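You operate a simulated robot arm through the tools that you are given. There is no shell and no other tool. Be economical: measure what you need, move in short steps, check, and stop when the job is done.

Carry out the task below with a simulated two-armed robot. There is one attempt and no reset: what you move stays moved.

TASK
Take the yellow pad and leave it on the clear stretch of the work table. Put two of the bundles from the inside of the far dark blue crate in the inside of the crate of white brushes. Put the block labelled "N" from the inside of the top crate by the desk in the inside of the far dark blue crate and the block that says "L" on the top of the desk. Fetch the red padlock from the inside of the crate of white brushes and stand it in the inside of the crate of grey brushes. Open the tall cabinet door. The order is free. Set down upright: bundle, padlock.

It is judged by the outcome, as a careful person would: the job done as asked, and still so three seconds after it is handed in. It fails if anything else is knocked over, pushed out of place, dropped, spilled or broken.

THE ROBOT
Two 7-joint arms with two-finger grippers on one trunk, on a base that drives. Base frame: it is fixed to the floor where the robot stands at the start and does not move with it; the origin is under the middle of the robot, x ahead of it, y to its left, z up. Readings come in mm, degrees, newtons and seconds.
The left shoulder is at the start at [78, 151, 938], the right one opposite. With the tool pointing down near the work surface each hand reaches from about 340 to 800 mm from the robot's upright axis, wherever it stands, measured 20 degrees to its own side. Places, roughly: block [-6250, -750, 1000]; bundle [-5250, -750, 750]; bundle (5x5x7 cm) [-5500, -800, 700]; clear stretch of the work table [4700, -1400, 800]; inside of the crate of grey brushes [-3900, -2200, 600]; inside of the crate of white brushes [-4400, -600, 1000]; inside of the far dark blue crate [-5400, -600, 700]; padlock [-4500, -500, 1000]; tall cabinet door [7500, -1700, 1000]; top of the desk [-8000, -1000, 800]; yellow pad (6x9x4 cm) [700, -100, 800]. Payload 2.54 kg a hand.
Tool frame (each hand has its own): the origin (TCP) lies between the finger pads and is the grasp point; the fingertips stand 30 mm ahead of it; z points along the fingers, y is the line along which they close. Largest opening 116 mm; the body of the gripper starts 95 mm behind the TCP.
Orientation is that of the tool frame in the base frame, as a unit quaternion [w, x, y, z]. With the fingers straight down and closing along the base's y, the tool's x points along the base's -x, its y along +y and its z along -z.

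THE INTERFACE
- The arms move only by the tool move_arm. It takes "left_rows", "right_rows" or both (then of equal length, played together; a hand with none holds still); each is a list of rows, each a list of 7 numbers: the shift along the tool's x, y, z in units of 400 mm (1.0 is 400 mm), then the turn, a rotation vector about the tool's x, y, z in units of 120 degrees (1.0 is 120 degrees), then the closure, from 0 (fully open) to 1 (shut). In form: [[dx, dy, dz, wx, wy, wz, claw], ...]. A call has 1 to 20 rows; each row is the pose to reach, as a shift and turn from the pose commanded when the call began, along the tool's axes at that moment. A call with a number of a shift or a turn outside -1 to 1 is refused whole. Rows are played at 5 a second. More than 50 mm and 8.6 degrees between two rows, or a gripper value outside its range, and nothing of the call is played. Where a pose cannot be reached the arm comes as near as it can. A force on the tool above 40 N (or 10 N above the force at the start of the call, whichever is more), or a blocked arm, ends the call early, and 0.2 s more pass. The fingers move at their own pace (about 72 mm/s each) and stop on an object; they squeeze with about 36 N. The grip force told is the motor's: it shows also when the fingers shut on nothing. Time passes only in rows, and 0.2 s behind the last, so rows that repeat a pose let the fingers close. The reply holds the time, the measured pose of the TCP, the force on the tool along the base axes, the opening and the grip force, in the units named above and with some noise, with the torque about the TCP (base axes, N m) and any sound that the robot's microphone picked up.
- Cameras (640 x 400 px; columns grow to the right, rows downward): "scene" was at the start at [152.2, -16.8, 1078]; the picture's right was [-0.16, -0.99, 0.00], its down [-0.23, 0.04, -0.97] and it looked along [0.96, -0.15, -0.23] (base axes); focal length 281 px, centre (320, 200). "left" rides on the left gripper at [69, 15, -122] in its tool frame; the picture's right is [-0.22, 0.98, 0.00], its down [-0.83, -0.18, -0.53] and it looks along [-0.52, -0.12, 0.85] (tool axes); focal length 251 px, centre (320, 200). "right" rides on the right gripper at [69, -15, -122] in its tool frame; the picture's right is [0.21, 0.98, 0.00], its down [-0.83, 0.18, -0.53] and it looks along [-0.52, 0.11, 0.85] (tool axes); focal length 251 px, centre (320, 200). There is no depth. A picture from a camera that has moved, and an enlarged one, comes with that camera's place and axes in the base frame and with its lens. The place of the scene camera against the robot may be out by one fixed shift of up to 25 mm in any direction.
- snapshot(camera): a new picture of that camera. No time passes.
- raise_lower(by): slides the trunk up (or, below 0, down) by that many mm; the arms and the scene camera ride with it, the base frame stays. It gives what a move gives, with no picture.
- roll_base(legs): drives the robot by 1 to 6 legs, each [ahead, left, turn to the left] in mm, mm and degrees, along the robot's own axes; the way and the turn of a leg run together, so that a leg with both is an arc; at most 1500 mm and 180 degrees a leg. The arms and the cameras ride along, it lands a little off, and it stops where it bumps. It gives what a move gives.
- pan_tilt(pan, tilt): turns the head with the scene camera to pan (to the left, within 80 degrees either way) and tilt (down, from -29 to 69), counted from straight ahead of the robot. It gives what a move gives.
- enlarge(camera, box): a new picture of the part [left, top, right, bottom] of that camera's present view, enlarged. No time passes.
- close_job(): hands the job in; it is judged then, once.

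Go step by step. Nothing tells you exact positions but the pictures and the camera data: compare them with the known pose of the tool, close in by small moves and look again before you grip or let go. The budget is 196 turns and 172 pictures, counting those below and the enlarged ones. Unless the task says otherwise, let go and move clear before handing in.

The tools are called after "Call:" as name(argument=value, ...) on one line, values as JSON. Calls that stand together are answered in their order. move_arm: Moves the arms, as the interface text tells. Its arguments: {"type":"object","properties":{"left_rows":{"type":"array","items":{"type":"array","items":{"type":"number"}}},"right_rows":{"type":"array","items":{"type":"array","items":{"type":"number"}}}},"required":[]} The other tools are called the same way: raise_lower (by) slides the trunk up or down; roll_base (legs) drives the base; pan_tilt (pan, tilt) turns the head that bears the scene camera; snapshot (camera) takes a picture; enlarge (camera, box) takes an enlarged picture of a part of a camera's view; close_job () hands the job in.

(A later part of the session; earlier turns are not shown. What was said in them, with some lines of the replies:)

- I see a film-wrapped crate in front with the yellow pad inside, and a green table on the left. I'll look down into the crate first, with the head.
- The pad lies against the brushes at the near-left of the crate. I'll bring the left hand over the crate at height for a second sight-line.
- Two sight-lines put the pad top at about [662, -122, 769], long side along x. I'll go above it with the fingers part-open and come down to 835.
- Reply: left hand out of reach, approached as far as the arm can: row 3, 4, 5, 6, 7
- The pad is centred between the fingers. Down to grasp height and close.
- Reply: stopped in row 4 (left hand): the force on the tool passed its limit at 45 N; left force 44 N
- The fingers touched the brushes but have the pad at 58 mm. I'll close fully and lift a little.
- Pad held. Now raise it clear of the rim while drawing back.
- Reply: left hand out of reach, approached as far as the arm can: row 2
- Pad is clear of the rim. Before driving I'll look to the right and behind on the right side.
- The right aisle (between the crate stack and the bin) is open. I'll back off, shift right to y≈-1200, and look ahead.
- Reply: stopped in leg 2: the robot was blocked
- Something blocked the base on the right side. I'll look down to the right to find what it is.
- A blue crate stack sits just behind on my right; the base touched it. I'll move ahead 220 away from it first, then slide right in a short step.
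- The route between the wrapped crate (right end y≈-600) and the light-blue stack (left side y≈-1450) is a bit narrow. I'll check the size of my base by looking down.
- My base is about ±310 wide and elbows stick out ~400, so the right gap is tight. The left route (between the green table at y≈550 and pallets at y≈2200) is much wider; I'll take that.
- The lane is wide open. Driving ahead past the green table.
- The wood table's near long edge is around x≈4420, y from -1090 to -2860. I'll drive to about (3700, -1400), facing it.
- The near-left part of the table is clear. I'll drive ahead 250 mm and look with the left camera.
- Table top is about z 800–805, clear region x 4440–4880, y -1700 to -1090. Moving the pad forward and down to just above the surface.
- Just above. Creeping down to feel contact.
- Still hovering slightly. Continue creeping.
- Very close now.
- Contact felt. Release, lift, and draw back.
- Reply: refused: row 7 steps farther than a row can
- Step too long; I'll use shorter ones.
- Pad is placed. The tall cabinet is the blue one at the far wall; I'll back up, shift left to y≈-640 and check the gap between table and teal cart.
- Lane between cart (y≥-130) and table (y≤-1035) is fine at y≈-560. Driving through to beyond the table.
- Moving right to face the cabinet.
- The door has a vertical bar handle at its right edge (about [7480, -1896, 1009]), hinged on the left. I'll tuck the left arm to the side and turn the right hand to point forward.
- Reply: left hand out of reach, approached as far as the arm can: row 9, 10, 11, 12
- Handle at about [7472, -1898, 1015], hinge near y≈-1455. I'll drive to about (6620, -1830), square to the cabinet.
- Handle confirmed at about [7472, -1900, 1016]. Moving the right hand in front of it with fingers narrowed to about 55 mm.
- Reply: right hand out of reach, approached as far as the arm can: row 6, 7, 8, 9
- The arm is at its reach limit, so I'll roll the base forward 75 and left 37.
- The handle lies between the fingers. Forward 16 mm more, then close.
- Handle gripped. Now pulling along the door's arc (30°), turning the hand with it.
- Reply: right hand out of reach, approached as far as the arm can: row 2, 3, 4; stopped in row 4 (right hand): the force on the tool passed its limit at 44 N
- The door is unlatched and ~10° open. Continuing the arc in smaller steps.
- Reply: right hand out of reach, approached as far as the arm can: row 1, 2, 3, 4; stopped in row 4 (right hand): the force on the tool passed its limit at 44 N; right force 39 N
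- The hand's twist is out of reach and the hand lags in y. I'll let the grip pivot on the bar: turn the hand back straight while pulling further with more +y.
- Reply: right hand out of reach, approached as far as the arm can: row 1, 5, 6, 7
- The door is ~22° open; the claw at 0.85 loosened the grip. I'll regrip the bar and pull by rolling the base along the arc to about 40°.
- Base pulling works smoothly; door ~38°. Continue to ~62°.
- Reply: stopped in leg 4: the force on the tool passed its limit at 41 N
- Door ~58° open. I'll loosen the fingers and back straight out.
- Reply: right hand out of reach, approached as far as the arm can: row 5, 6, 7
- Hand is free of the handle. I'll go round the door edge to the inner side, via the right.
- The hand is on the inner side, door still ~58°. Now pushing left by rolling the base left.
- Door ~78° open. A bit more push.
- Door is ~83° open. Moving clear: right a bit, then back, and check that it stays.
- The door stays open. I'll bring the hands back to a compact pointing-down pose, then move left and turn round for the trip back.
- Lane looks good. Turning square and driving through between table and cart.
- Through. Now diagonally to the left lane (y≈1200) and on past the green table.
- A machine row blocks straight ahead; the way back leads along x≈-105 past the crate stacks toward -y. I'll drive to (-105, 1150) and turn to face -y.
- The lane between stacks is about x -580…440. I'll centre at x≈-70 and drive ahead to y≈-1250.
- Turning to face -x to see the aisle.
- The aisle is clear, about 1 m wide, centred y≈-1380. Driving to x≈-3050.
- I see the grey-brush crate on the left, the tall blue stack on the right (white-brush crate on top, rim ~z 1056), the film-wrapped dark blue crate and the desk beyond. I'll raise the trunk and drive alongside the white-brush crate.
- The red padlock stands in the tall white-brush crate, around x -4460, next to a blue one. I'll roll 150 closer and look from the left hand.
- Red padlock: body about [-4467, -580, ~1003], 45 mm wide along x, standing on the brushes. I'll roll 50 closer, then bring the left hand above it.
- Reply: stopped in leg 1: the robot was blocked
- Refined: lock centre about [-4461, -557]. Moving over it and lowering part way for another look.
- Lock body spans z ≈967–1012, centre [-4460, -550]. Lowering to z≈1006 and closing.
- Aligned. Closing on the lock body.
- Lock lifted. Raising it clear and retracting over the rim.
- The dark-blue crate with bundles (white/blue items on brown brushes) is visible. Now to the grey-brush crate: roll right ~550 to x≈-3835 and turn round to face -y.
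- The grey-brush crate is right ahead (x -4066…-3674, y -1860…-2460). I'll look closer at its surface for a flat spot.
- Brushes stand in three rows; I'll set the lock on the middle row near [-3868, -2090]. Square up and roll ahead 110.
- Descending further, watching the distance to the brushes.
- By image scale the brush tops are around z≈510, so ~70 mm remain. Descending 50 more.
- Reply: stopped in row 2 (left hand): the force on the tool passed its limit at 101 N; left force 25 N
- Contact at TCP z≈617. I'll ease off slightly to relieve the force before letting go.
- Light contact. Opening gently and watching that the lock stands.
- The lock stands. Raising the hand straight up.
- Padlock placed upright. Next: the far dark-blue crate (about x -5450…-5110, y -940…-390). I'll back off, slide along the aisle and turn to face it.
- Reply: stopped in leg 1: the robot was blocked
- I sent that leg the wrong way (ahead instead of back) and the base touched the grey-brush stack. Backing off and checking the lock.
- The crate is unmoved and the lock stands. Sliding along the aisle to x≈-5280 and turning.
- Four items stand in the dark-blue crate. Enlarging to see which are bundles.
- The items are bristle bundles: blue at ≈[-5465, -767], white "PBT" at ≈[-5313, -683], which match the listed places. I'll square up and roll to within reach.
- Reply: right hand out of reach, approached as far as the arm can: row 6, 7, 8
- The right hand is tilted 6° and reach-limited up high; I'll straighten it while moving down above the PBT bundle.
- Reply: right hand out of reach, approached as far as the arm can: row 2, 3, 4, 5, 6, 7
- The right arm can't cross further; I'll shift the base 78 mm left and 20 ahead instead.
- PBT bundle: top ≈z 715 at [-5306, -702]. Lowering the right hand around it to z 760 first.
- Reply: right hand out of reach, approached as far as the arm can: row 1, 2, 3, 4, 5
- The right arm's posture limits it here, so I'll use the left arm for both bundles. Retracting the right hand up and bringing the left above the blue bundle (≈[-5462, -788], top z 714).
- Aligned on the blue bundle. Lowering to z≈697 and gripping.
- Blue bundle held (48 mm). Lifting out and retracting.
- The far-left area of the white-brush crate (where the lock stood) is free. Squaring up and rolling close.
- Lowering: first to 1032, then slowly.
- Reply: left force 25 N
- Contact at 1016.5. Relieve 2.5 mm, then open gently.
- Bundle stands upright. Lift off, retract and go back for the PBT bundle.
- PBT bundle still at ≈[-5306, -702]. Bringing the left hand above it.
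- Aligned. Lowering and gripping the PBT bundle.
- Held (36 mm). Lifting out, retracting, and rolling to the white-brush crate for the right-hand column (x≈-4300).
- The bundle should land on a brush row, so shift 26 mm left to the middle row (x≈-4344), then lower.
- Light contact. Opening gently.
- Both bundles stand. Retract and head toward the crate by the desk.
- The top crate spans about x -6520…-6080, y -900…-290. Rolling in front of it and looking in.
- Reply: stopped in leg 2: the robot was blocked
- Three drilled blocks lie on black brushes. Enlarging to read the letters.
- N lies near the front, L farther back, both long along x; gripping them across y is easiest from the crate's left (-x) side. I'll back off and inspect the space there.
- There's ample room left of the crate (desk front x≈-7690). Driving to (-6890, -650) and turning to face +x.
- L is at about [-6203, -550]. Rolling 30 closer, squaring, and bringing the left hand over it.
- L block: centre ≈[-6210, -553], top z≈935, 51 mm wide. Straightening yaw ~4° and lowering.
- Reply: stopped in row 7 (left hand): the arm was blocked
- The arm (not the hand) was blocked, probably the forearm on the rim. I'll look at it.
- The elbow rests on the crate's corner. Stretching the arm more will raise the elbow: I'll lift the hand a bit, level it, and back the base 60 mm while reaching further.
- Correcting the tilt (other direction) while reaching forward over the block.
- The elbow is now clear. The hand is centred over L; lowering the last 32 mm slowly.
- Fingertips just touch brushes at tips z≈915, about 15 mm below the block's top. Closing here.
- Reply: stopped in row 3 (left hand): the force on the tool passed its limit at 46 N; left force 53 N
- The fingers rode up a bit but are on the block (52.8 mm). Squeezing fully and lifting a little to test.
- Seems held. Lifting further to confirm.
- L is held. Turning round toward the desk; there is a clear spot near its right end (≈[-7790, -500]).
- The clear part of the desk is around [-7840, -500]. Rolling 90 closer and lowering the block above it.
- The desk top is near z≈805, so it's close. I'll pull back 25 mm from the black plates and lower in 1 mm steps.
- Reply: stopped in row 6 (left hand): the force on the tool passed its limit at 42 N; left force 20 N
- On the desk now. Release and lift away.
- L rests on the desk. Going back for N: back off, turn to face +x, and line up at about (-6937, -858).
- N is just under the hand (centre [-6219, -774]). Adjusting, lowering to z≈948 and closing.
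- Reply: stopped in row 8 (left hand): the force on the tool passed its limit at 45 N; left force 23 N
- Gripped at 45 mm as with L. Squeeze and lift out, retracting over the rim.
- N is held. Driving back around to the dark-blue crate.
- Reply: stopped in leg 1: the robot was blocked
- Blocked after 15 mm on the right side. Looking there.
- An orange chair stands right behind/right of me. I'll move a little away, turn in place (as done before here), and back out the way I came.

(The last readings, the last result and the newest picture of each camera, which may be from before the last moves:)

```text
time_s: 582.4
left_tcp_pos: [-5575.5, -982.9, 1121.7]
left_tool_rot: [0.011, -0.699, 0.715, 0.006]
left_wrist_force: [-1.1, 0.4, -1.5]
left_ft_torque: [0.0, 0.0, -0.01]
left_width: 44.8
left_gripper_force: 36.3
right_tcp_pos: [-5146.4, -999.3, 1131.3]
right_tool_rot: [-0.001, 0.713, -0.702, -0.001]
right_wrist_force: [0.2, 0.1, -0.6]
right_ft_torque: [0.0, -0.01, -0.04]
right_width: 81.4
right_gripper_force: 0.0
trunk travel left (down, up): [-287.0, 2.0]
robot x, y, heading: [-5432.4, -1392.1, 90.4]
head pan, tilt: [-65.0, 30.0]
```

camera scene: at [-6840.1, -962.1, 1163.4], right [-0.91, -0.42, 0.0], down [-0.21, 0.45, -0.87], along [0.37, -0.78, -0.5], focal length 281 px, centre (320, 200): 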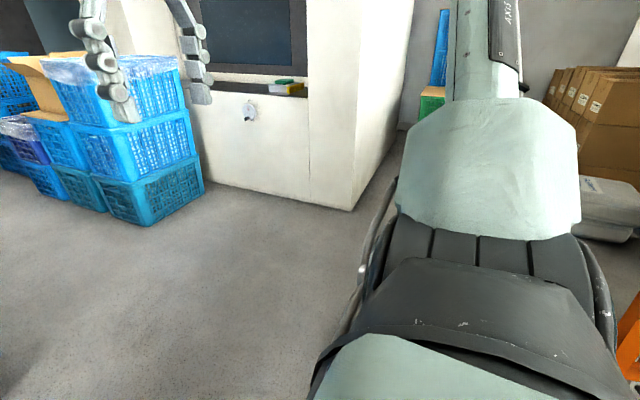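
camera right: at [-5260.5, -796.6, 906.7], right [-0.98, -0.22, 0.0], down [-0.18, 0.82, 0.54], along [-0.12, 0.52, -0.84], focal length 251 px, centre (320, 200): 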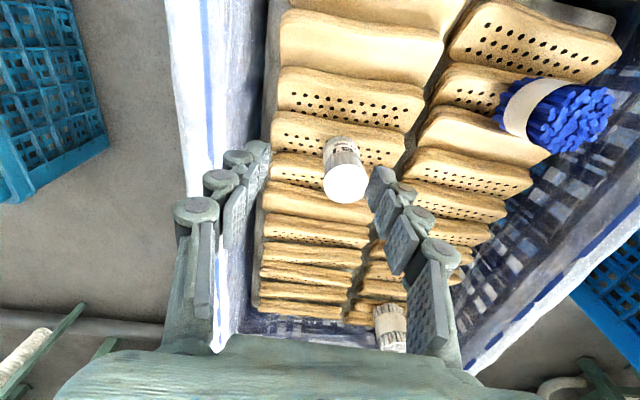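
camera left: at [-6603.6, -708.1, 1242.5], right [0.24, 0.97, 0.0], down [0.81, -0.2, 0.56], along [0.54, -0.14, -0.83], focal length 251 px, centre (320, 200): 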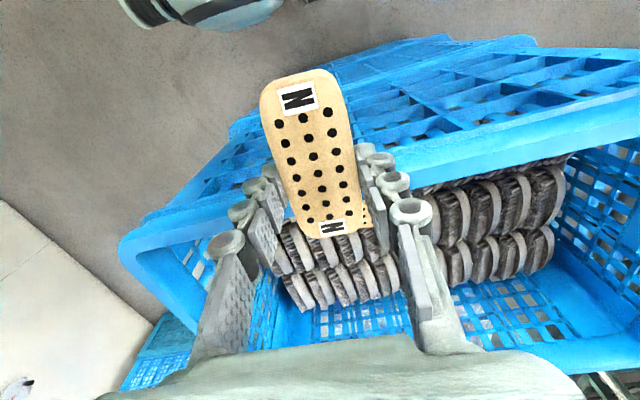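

Lined up. Rolling in and lowering N above the near-left part of the dark-blue crate.

Call:
roll_base(legs=[[105, 0, -0.4]])

Call:
move_arm(left_rows=[[-0.05, -0.06, 0, 0, 0, 0, 0.8], [-0.1, -0.12, 0.04, 0, 0, 0, 0.8], [-0.14, -0.18, 0.1, 0, 0, 0, 0.8], [-0.18, -0.24, 0.17, 0, 0, 0, 0.8], [-0.2, -0.28, 0.26, 0, 0, 0, 0.8], [-0.207, -0.293, 0.37, 0, 0, 0, 0.8], [-0.207, -0.293, 0.48, 0, 0, 0, 0.8], [-0.207, -0.293, 0.59, 0, 0, 0, 0.8], [-0.207, -0.293, 0.7, 0, 0, 0, 0.8], [-0.207, -0.293, 0.8, 0, 0, 0, 0.8], [-0.207, -0.293, 0.88, 0, 0, 0, 0.8], [-0.207, -0.293, 0.88, 0, 0, 0, 0.8]])

Call:
snapshot(camera="left")

Call:
pan_tilt(pan=0, tilt=35)

Call:
snapshot(camera="scene")

```text
time_s: 583.6
left_tcp_pos: [-5572.9, -877.4, 1119.9]
left_tool_rot: [0.01, -0.697, 0.717, 0.006]
left_wrist_force: [-0.8, 0.2, -0.6]
left_ft_torque: [-0.05, 0.01, 0.01]
left_width: 44.6
left_gripper_force: 35.5
right_tcp_pos: [-5143.5, -896.5, 1131.3]
right_tool_rot: [0.0, 0.709, -0.705, 0.0]
right_wrist_force: [0.0, 0.5, -0.4]
right_ft_torque: [-0.06, -0.01, -0.02]
right_width: 81.2
right_gripper_force: 0.1
trunk travel left (down, up): [-287.0, 2.0]
robot x, y, heading: [-5441.5, -1281.8, 90.1]
head pan, tilt: [-65.0, 30.0]
```

```text
time_s: 586.2
left_tcp_pos: [-5450.5, -788.5, 773.6]
left_tool_rot: [0.011, -0.697, 0.717, 0.005]
left_wrist_force: [-0.3, -0.4, -0.4]
left_ft_torque: [-0.03, -0.01, -0.02]
left_width: 44.4
left_gripper_force: 36.2
right_tcp_pos: [-5144.7, -899.0, 1130.7]
right_tool_rot: [0.0, 0.709, -0.705, 0.0]
right_wrist_force: [0.7, -0.3, 0.1]
right_ft_torque: [0.0, 0.01, 0.02]
right_width: 81.2
right_gripper_force: 0.2
trunk travel left (down, up): [-287.0, 2.0]
robot x, y, heading: [-5439.5, -1287.4, 90.0]
head pan, tilt: [-65.0, 30.0]
```

```text
24 pictures are left
camera left: at [-5469.6, -858.5, 895.2], right [-0.97, 0.24, 0.0], down [0.2, 0.81, 0.56], along [0.14, 0.54, -0.83], focal length 251 px, centre (320, 200)
```

left: 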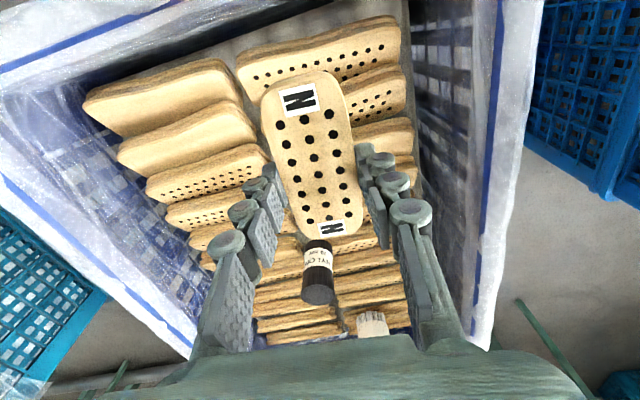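

```text
time_s: 587.5
left_tcp_pos: [-5449.9, -788.5, 774.7]
left_tool_rot: [0.012, -0.697, 0.717, 0.006]
left_wrist_force: [-0.3, 1.2, -0.5]
left_ft_torque: [-0.01, 0.0, 0.02]
left_width: 44.5
left_gripper_force: 36.2
right_tcp_pos: [-5144.8, -899.1, 1131.3]
right_tool_rot: [-0.001, 0.709, -0.705, -0.001]
right_wrist_force: [-0.7, -0.2, 0.6]
right_ft_torque: [0.02, 0.04, 0.01]
right_width: 81.4
right_gripper_force: 0.0
trunk travel left (down, up): [-287.0, 2.0]
robot x, y, heading: [-5440.4, -1287.0, 90.2]
head pan, tilt: [0.0, 35.0]
```

```text
23 pictures are left
camera scene: at [-5447.7, -1131.8, 1155.7], right [1.0, 0.0, 0.0], down [0.0, -0.57, -0.82], along [0.0, 0.82, -0.57], focal length 281 px, centre (320, 200)
```

scene: 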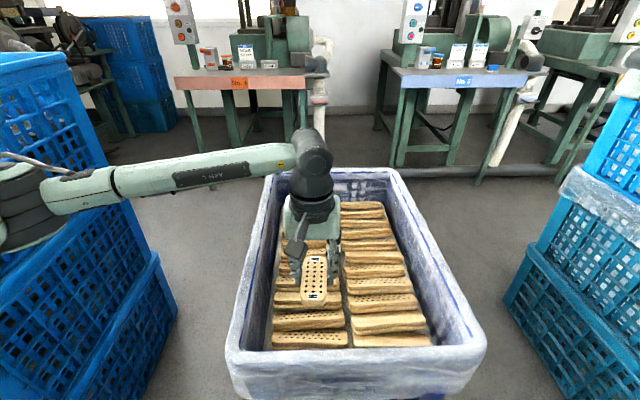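

Lowering N toward the brush backs.

Call:
move_arm(left_rows=[[0, 0, 0.05, 0, 0, 0, 0.8], [0, 0, 0.1, 0, 0, 0, 0.8], [0, 0, 0.14, 0, 0, 0, 0.8], [0, 0, 0.15, 0, 0, 0, 0.8], [0, 0, 0.156, 0, 0, 0, 0.8], [0, 0, 0.16, 0, 0, 0, 0.8], [0, 0, 0.164, 0, 0, 0, 0.8], [0, 0, 0.168, 0, 0, 0, 0.8], [0, 0, 0.172, 0, 0, 0, 0.8], [0, 0, 0.176, 0, 0, 0, 0.8], [0, 0, 0.18, 0, 0, 0, 0.8], [0, 0, 0.184, 0, 0, 0, 0.8], [0, 0, 0.184, 0, 0, 0, 0.8]])

```text
time_s: 590.3
left_tcp_pos: [-5447.9, -788.1, 698.9]
left_tool_rot: [0.011, -0.697, 0.717, 0.006]
left_wrist_force: [-0.3, -0.1, -0.8]
left_ft_torque: [0.04, -0.02, 0.01]
left_width: 44.3
left_gripper_force: 36.1
right_tcp_pos: [-5144.3, -899.5, 1130.6]
right_tool_rot: [-0.001, 0.709, -0.706, 0.0]
right_wrist_force: [0.6, -0.4, -0.7]
right_ft_torque: [0.01, -0.03, -0.01]
right_width: 81.1
right_gripper_force: 0.0
trunk travel left (down, up): [-287.0, 2.0]
robot x, y, heading: [-5439.2, -1285.4, 89.9]
head pan, tilt: [0.0, 35.0]
```

Call:
move_arm(left_rows=[[0, 0, 0.004, 0, 0, 0, 0.8], [0, 0, 0.008, 0, 0, 0, 0.8], [0, 0, 0.012, 0, 0, 0, 0.8], [0, 0, 0.016, 0, 0, 0, 0.8], [0, 0, 0.02, 0, 0, 0, 0.8], [0, 0, 0.024, 0, 0, 0, 0.8], [0, 0, 0.028, 0, 0, 0, 0.8], [0, 0, 0.032, 0, 0, 0, 0.8], [0, 0, 0.036, 0, 0, 0, 0.8], [0, 0, 0.04, 0, 0, 0, 0.8], [0, 0, 0.044, 0, 0, 0, 0.8], [0, 0, 0.048, 0, 0, 0, 0.8], [0, 0, 0.048, 0, 0, 0, 0.8]])

Call:
enlarge(camera="scene", box=[250, 230, 370, 330])

```text
time_s: 593.1
left_tcp_pos: [-5448.7, -788.6, 681.8]
left_tool_rot: [0.013, -0.697, 0.717, 0.007]
left_wrist_force: [-5.3, -2.5, 17.6]
left_ft_torque: [-0.16, 0.62, 0.08]
left_width: 44.5
left_gripper_force: 36.2
right_tcp_pos: [-5145.6, -900.2, 1131.9]
right_tool_rot: [-0.001, 0.709, -0.705, -0.001]
right_wrist_force: [-0.2, 0.9, 0.1]
right_ft_torque: [-0.03, 0.01, 0.01]
right_width: 81.1
right_gripper_force: 0.0
trunk travel left (down, up): [-287.0, 2.0]
robot x, y, heading: [-5438.0, -1288.0, 90.3]
head pan, tilt: [0.0, 35.0]
```

```text
4.00 times, centred on (310, 280) of scene
camera zoom: at [-5448.0, -1133.3, 1156.2], right [1.0, 0.0, 0.0], down [0.0, -0.57, -0.82], along [0.0, 0.82, -0.57], focal length 1122 px, centre (360, -120)
```

zoom: 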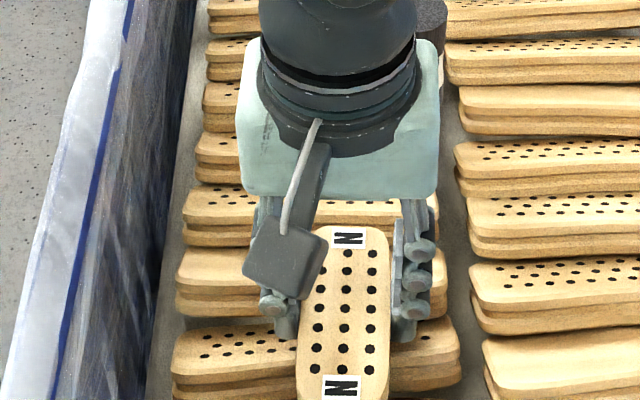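

Contact. Ease off 1 mm, open, lift straight up and retract.

Call:
move_arm(left_rows=[[0, 0, -0.004, 0, 0, 0, 0.8], [0, 0, -0.005, 0, 0, 0, 0.58], [0, 0, -0.005, 0, 0, 0, 0.5], [0, 0, -0.005, 0, 0, 0, 0.4], [0, 0, -0.005, 0, 0, 0, 0.32], [0, 0, -0.005, 0, 0, 0, 0.32], [0, 0, -0.06, 0, 0, 0, 0.32], [0, 0, -0.16, 0, 0, 0, 0.32], [0, 0, -0.26, 0, 0, 0, 0.32], [0, 0, -0.36, 0, 0, 0, 0.32], [0, 0, -0.46, 0, 0, 0, 0.32], [0, 0, -0.56, 0, 0, 0, 0.32], [0, 0, -0.66, 0, 0, 0, 0.32], [0.02, 0.03, -0.76, 0, 0, 0, 0.32], [0.06, 0.08, -0.84, 0, 0, 0, 0.32], [0.1, 0.14, -0.92, 0, 0, 0, 0.32], [0.15, 0.2, -0.99, 0, 0, 0, 0.32]])

Call:
snapshot(camera="scene")

```text
time_s: 596.7
left_tcp_pos: [-5532.3, -854.5, 1073.1]
left_tool_rot: [0.011, -0.697, 0.717, 0.006]
left_wrist_force: [0.0, 0.3, 0.3]
left_ft_torque: [0.02, -0.02, 0.0]
left_width: 78.8
left_gripper_force: 0.1
right_tcp_pos: [-5144.8, -898.7, 1130.7]
right_tool_rot: [0.0, 0.709, -0.705, -0.001]
right_wrist_force: [0.2, -0.1, 0.5]
right_ft_torque: [0.0, -0.03, -0.01]
right_width: 81.1
right_gripper_force: 0.1
trunk travel left (down, up): [-287.0, 2.0]
robot x, y, heading: [-5435.2, -1283.7, 90.1]
head pan, tilt: [0.0, 35.0]
```

```text
21 pictures are left
camera scene: at [-5448.1, -1132.4, 1155.7], right [1.0, 0.0, 0.0], down [0.0, -0.57, -0.82], along [0.0, 0.82, -0.57], focal length 281 px, centre (320, 200)
```

scene: 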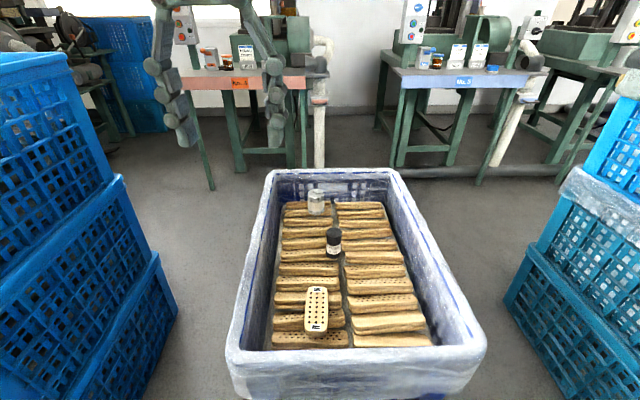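

N lies in the dark-blue crate. Backing clear, with a last look at the white-brush crate side.

Call:
roll_base(legs=[[-110, 0, 0], [0, -600, 0]])

Call:
pan_tilt(pan=-25, tilt=25)

Call:
snapshot(camera="scene")

```text
time_s: 603.8
left_tcp_pos: [-4923.7, -961.2, 1073.6]
left_tool_rot: [0.011, -0.696, 0.718, 0.005]
left_wrist_force: [0.1, 0.4, -0.2]
left_ft_torque: [-0.03, 0.02, -0.01]
left_width: 79.0
left_gripper_force: 0.1
right_tcp_pos: [-4536.1, -1006.2, 1131.8]
right_tool_rot: [-0.002, 0.708, -0.706, 0.0]
right_wrist_force: [-0.4, -0.3, 0.2]
right_ft_torque: [0.03, 0.0, -0.02]
right_width: 81.3
right_gripper_force: 0.0
trunk travel left (down, up): [-287.0, 2.0]
robot x, y, heading: [-4833.9, -1393.5, 90.2]
head pan, tilt: [0.0, 35.0]
```

```text
time_s: 604.7
left_tcp_pos: [-4924.6, -961.3, 1073.5]
left_tool_rot: [0.011, -0.696, 0.718, 0.006]
left_wrist_force: [0.5, -0.3, 0.6]
left_ft_torque: [-0.01, 0.01, 0.0]
left_width: 79.0
left_gripper_force: 0.1
right_tcp_pos: [-4536.1, -1006.3, 1131.0]
right_tool_rot: [-0.001, 0.708, -0.706, 0.0]
right_wrist_force: [0.1, 0.4, -1.2]
right_ft_torque: [0.04, -0.02, 0.0]
right_width: 81.3
right_gripper_force: 0.0
trunk travel left (down, up): [-287.0, 2.0]
robot x, y, heading: [-4834.0, -1394.2, 89.8]
head pan, tilt: [-25.0, 25.0]
```

```text
20 pictures are left
camera scene: at [-4801.1, -1243.3, 1171.4], right [0.91, -0.42, 0.0], down [-0.18, -0.38, -0.91], along [0.38, 0.82, -0.42], focal length 281 px, centre (320, 200)
```

scene: 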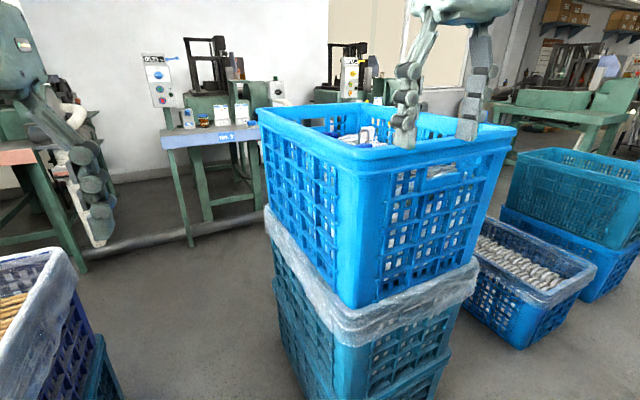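

Everything is placed and I'm clear of it: the crates stand undisturbed and the hands are empty. I'm handing the job in.

Call:
close_job()

```text
The job is handed in.
```

I did all the tasks and handed the job in; the result isn't back yet.

- **Yellow pad:** it is on the clear stretch of the work table.
- **Bundles:** the blue bundle and the "PBT" bundle stand upright in the crate of white brushes.
- **Blocks:** "N" is in the far dark blue crate, and "L" is on the desk.
- **Red padlock:** it stands upright in the crate of grey brushes.
- **Tall cabinet door:** it is open to about 83°.

While driving, the base lightly touched several crate stacks, including one from a move I sent the wrong way. It was also blocked once near the desk, where the orange chair stands. While I was reaching into the crate by the desk, my elbow rested on its corner. Nothing looked moved in later pictures, but I didn't check each of these spots again. I also didn't look inside the white-brush crate again before handing in; both bundles were standing when I let go.
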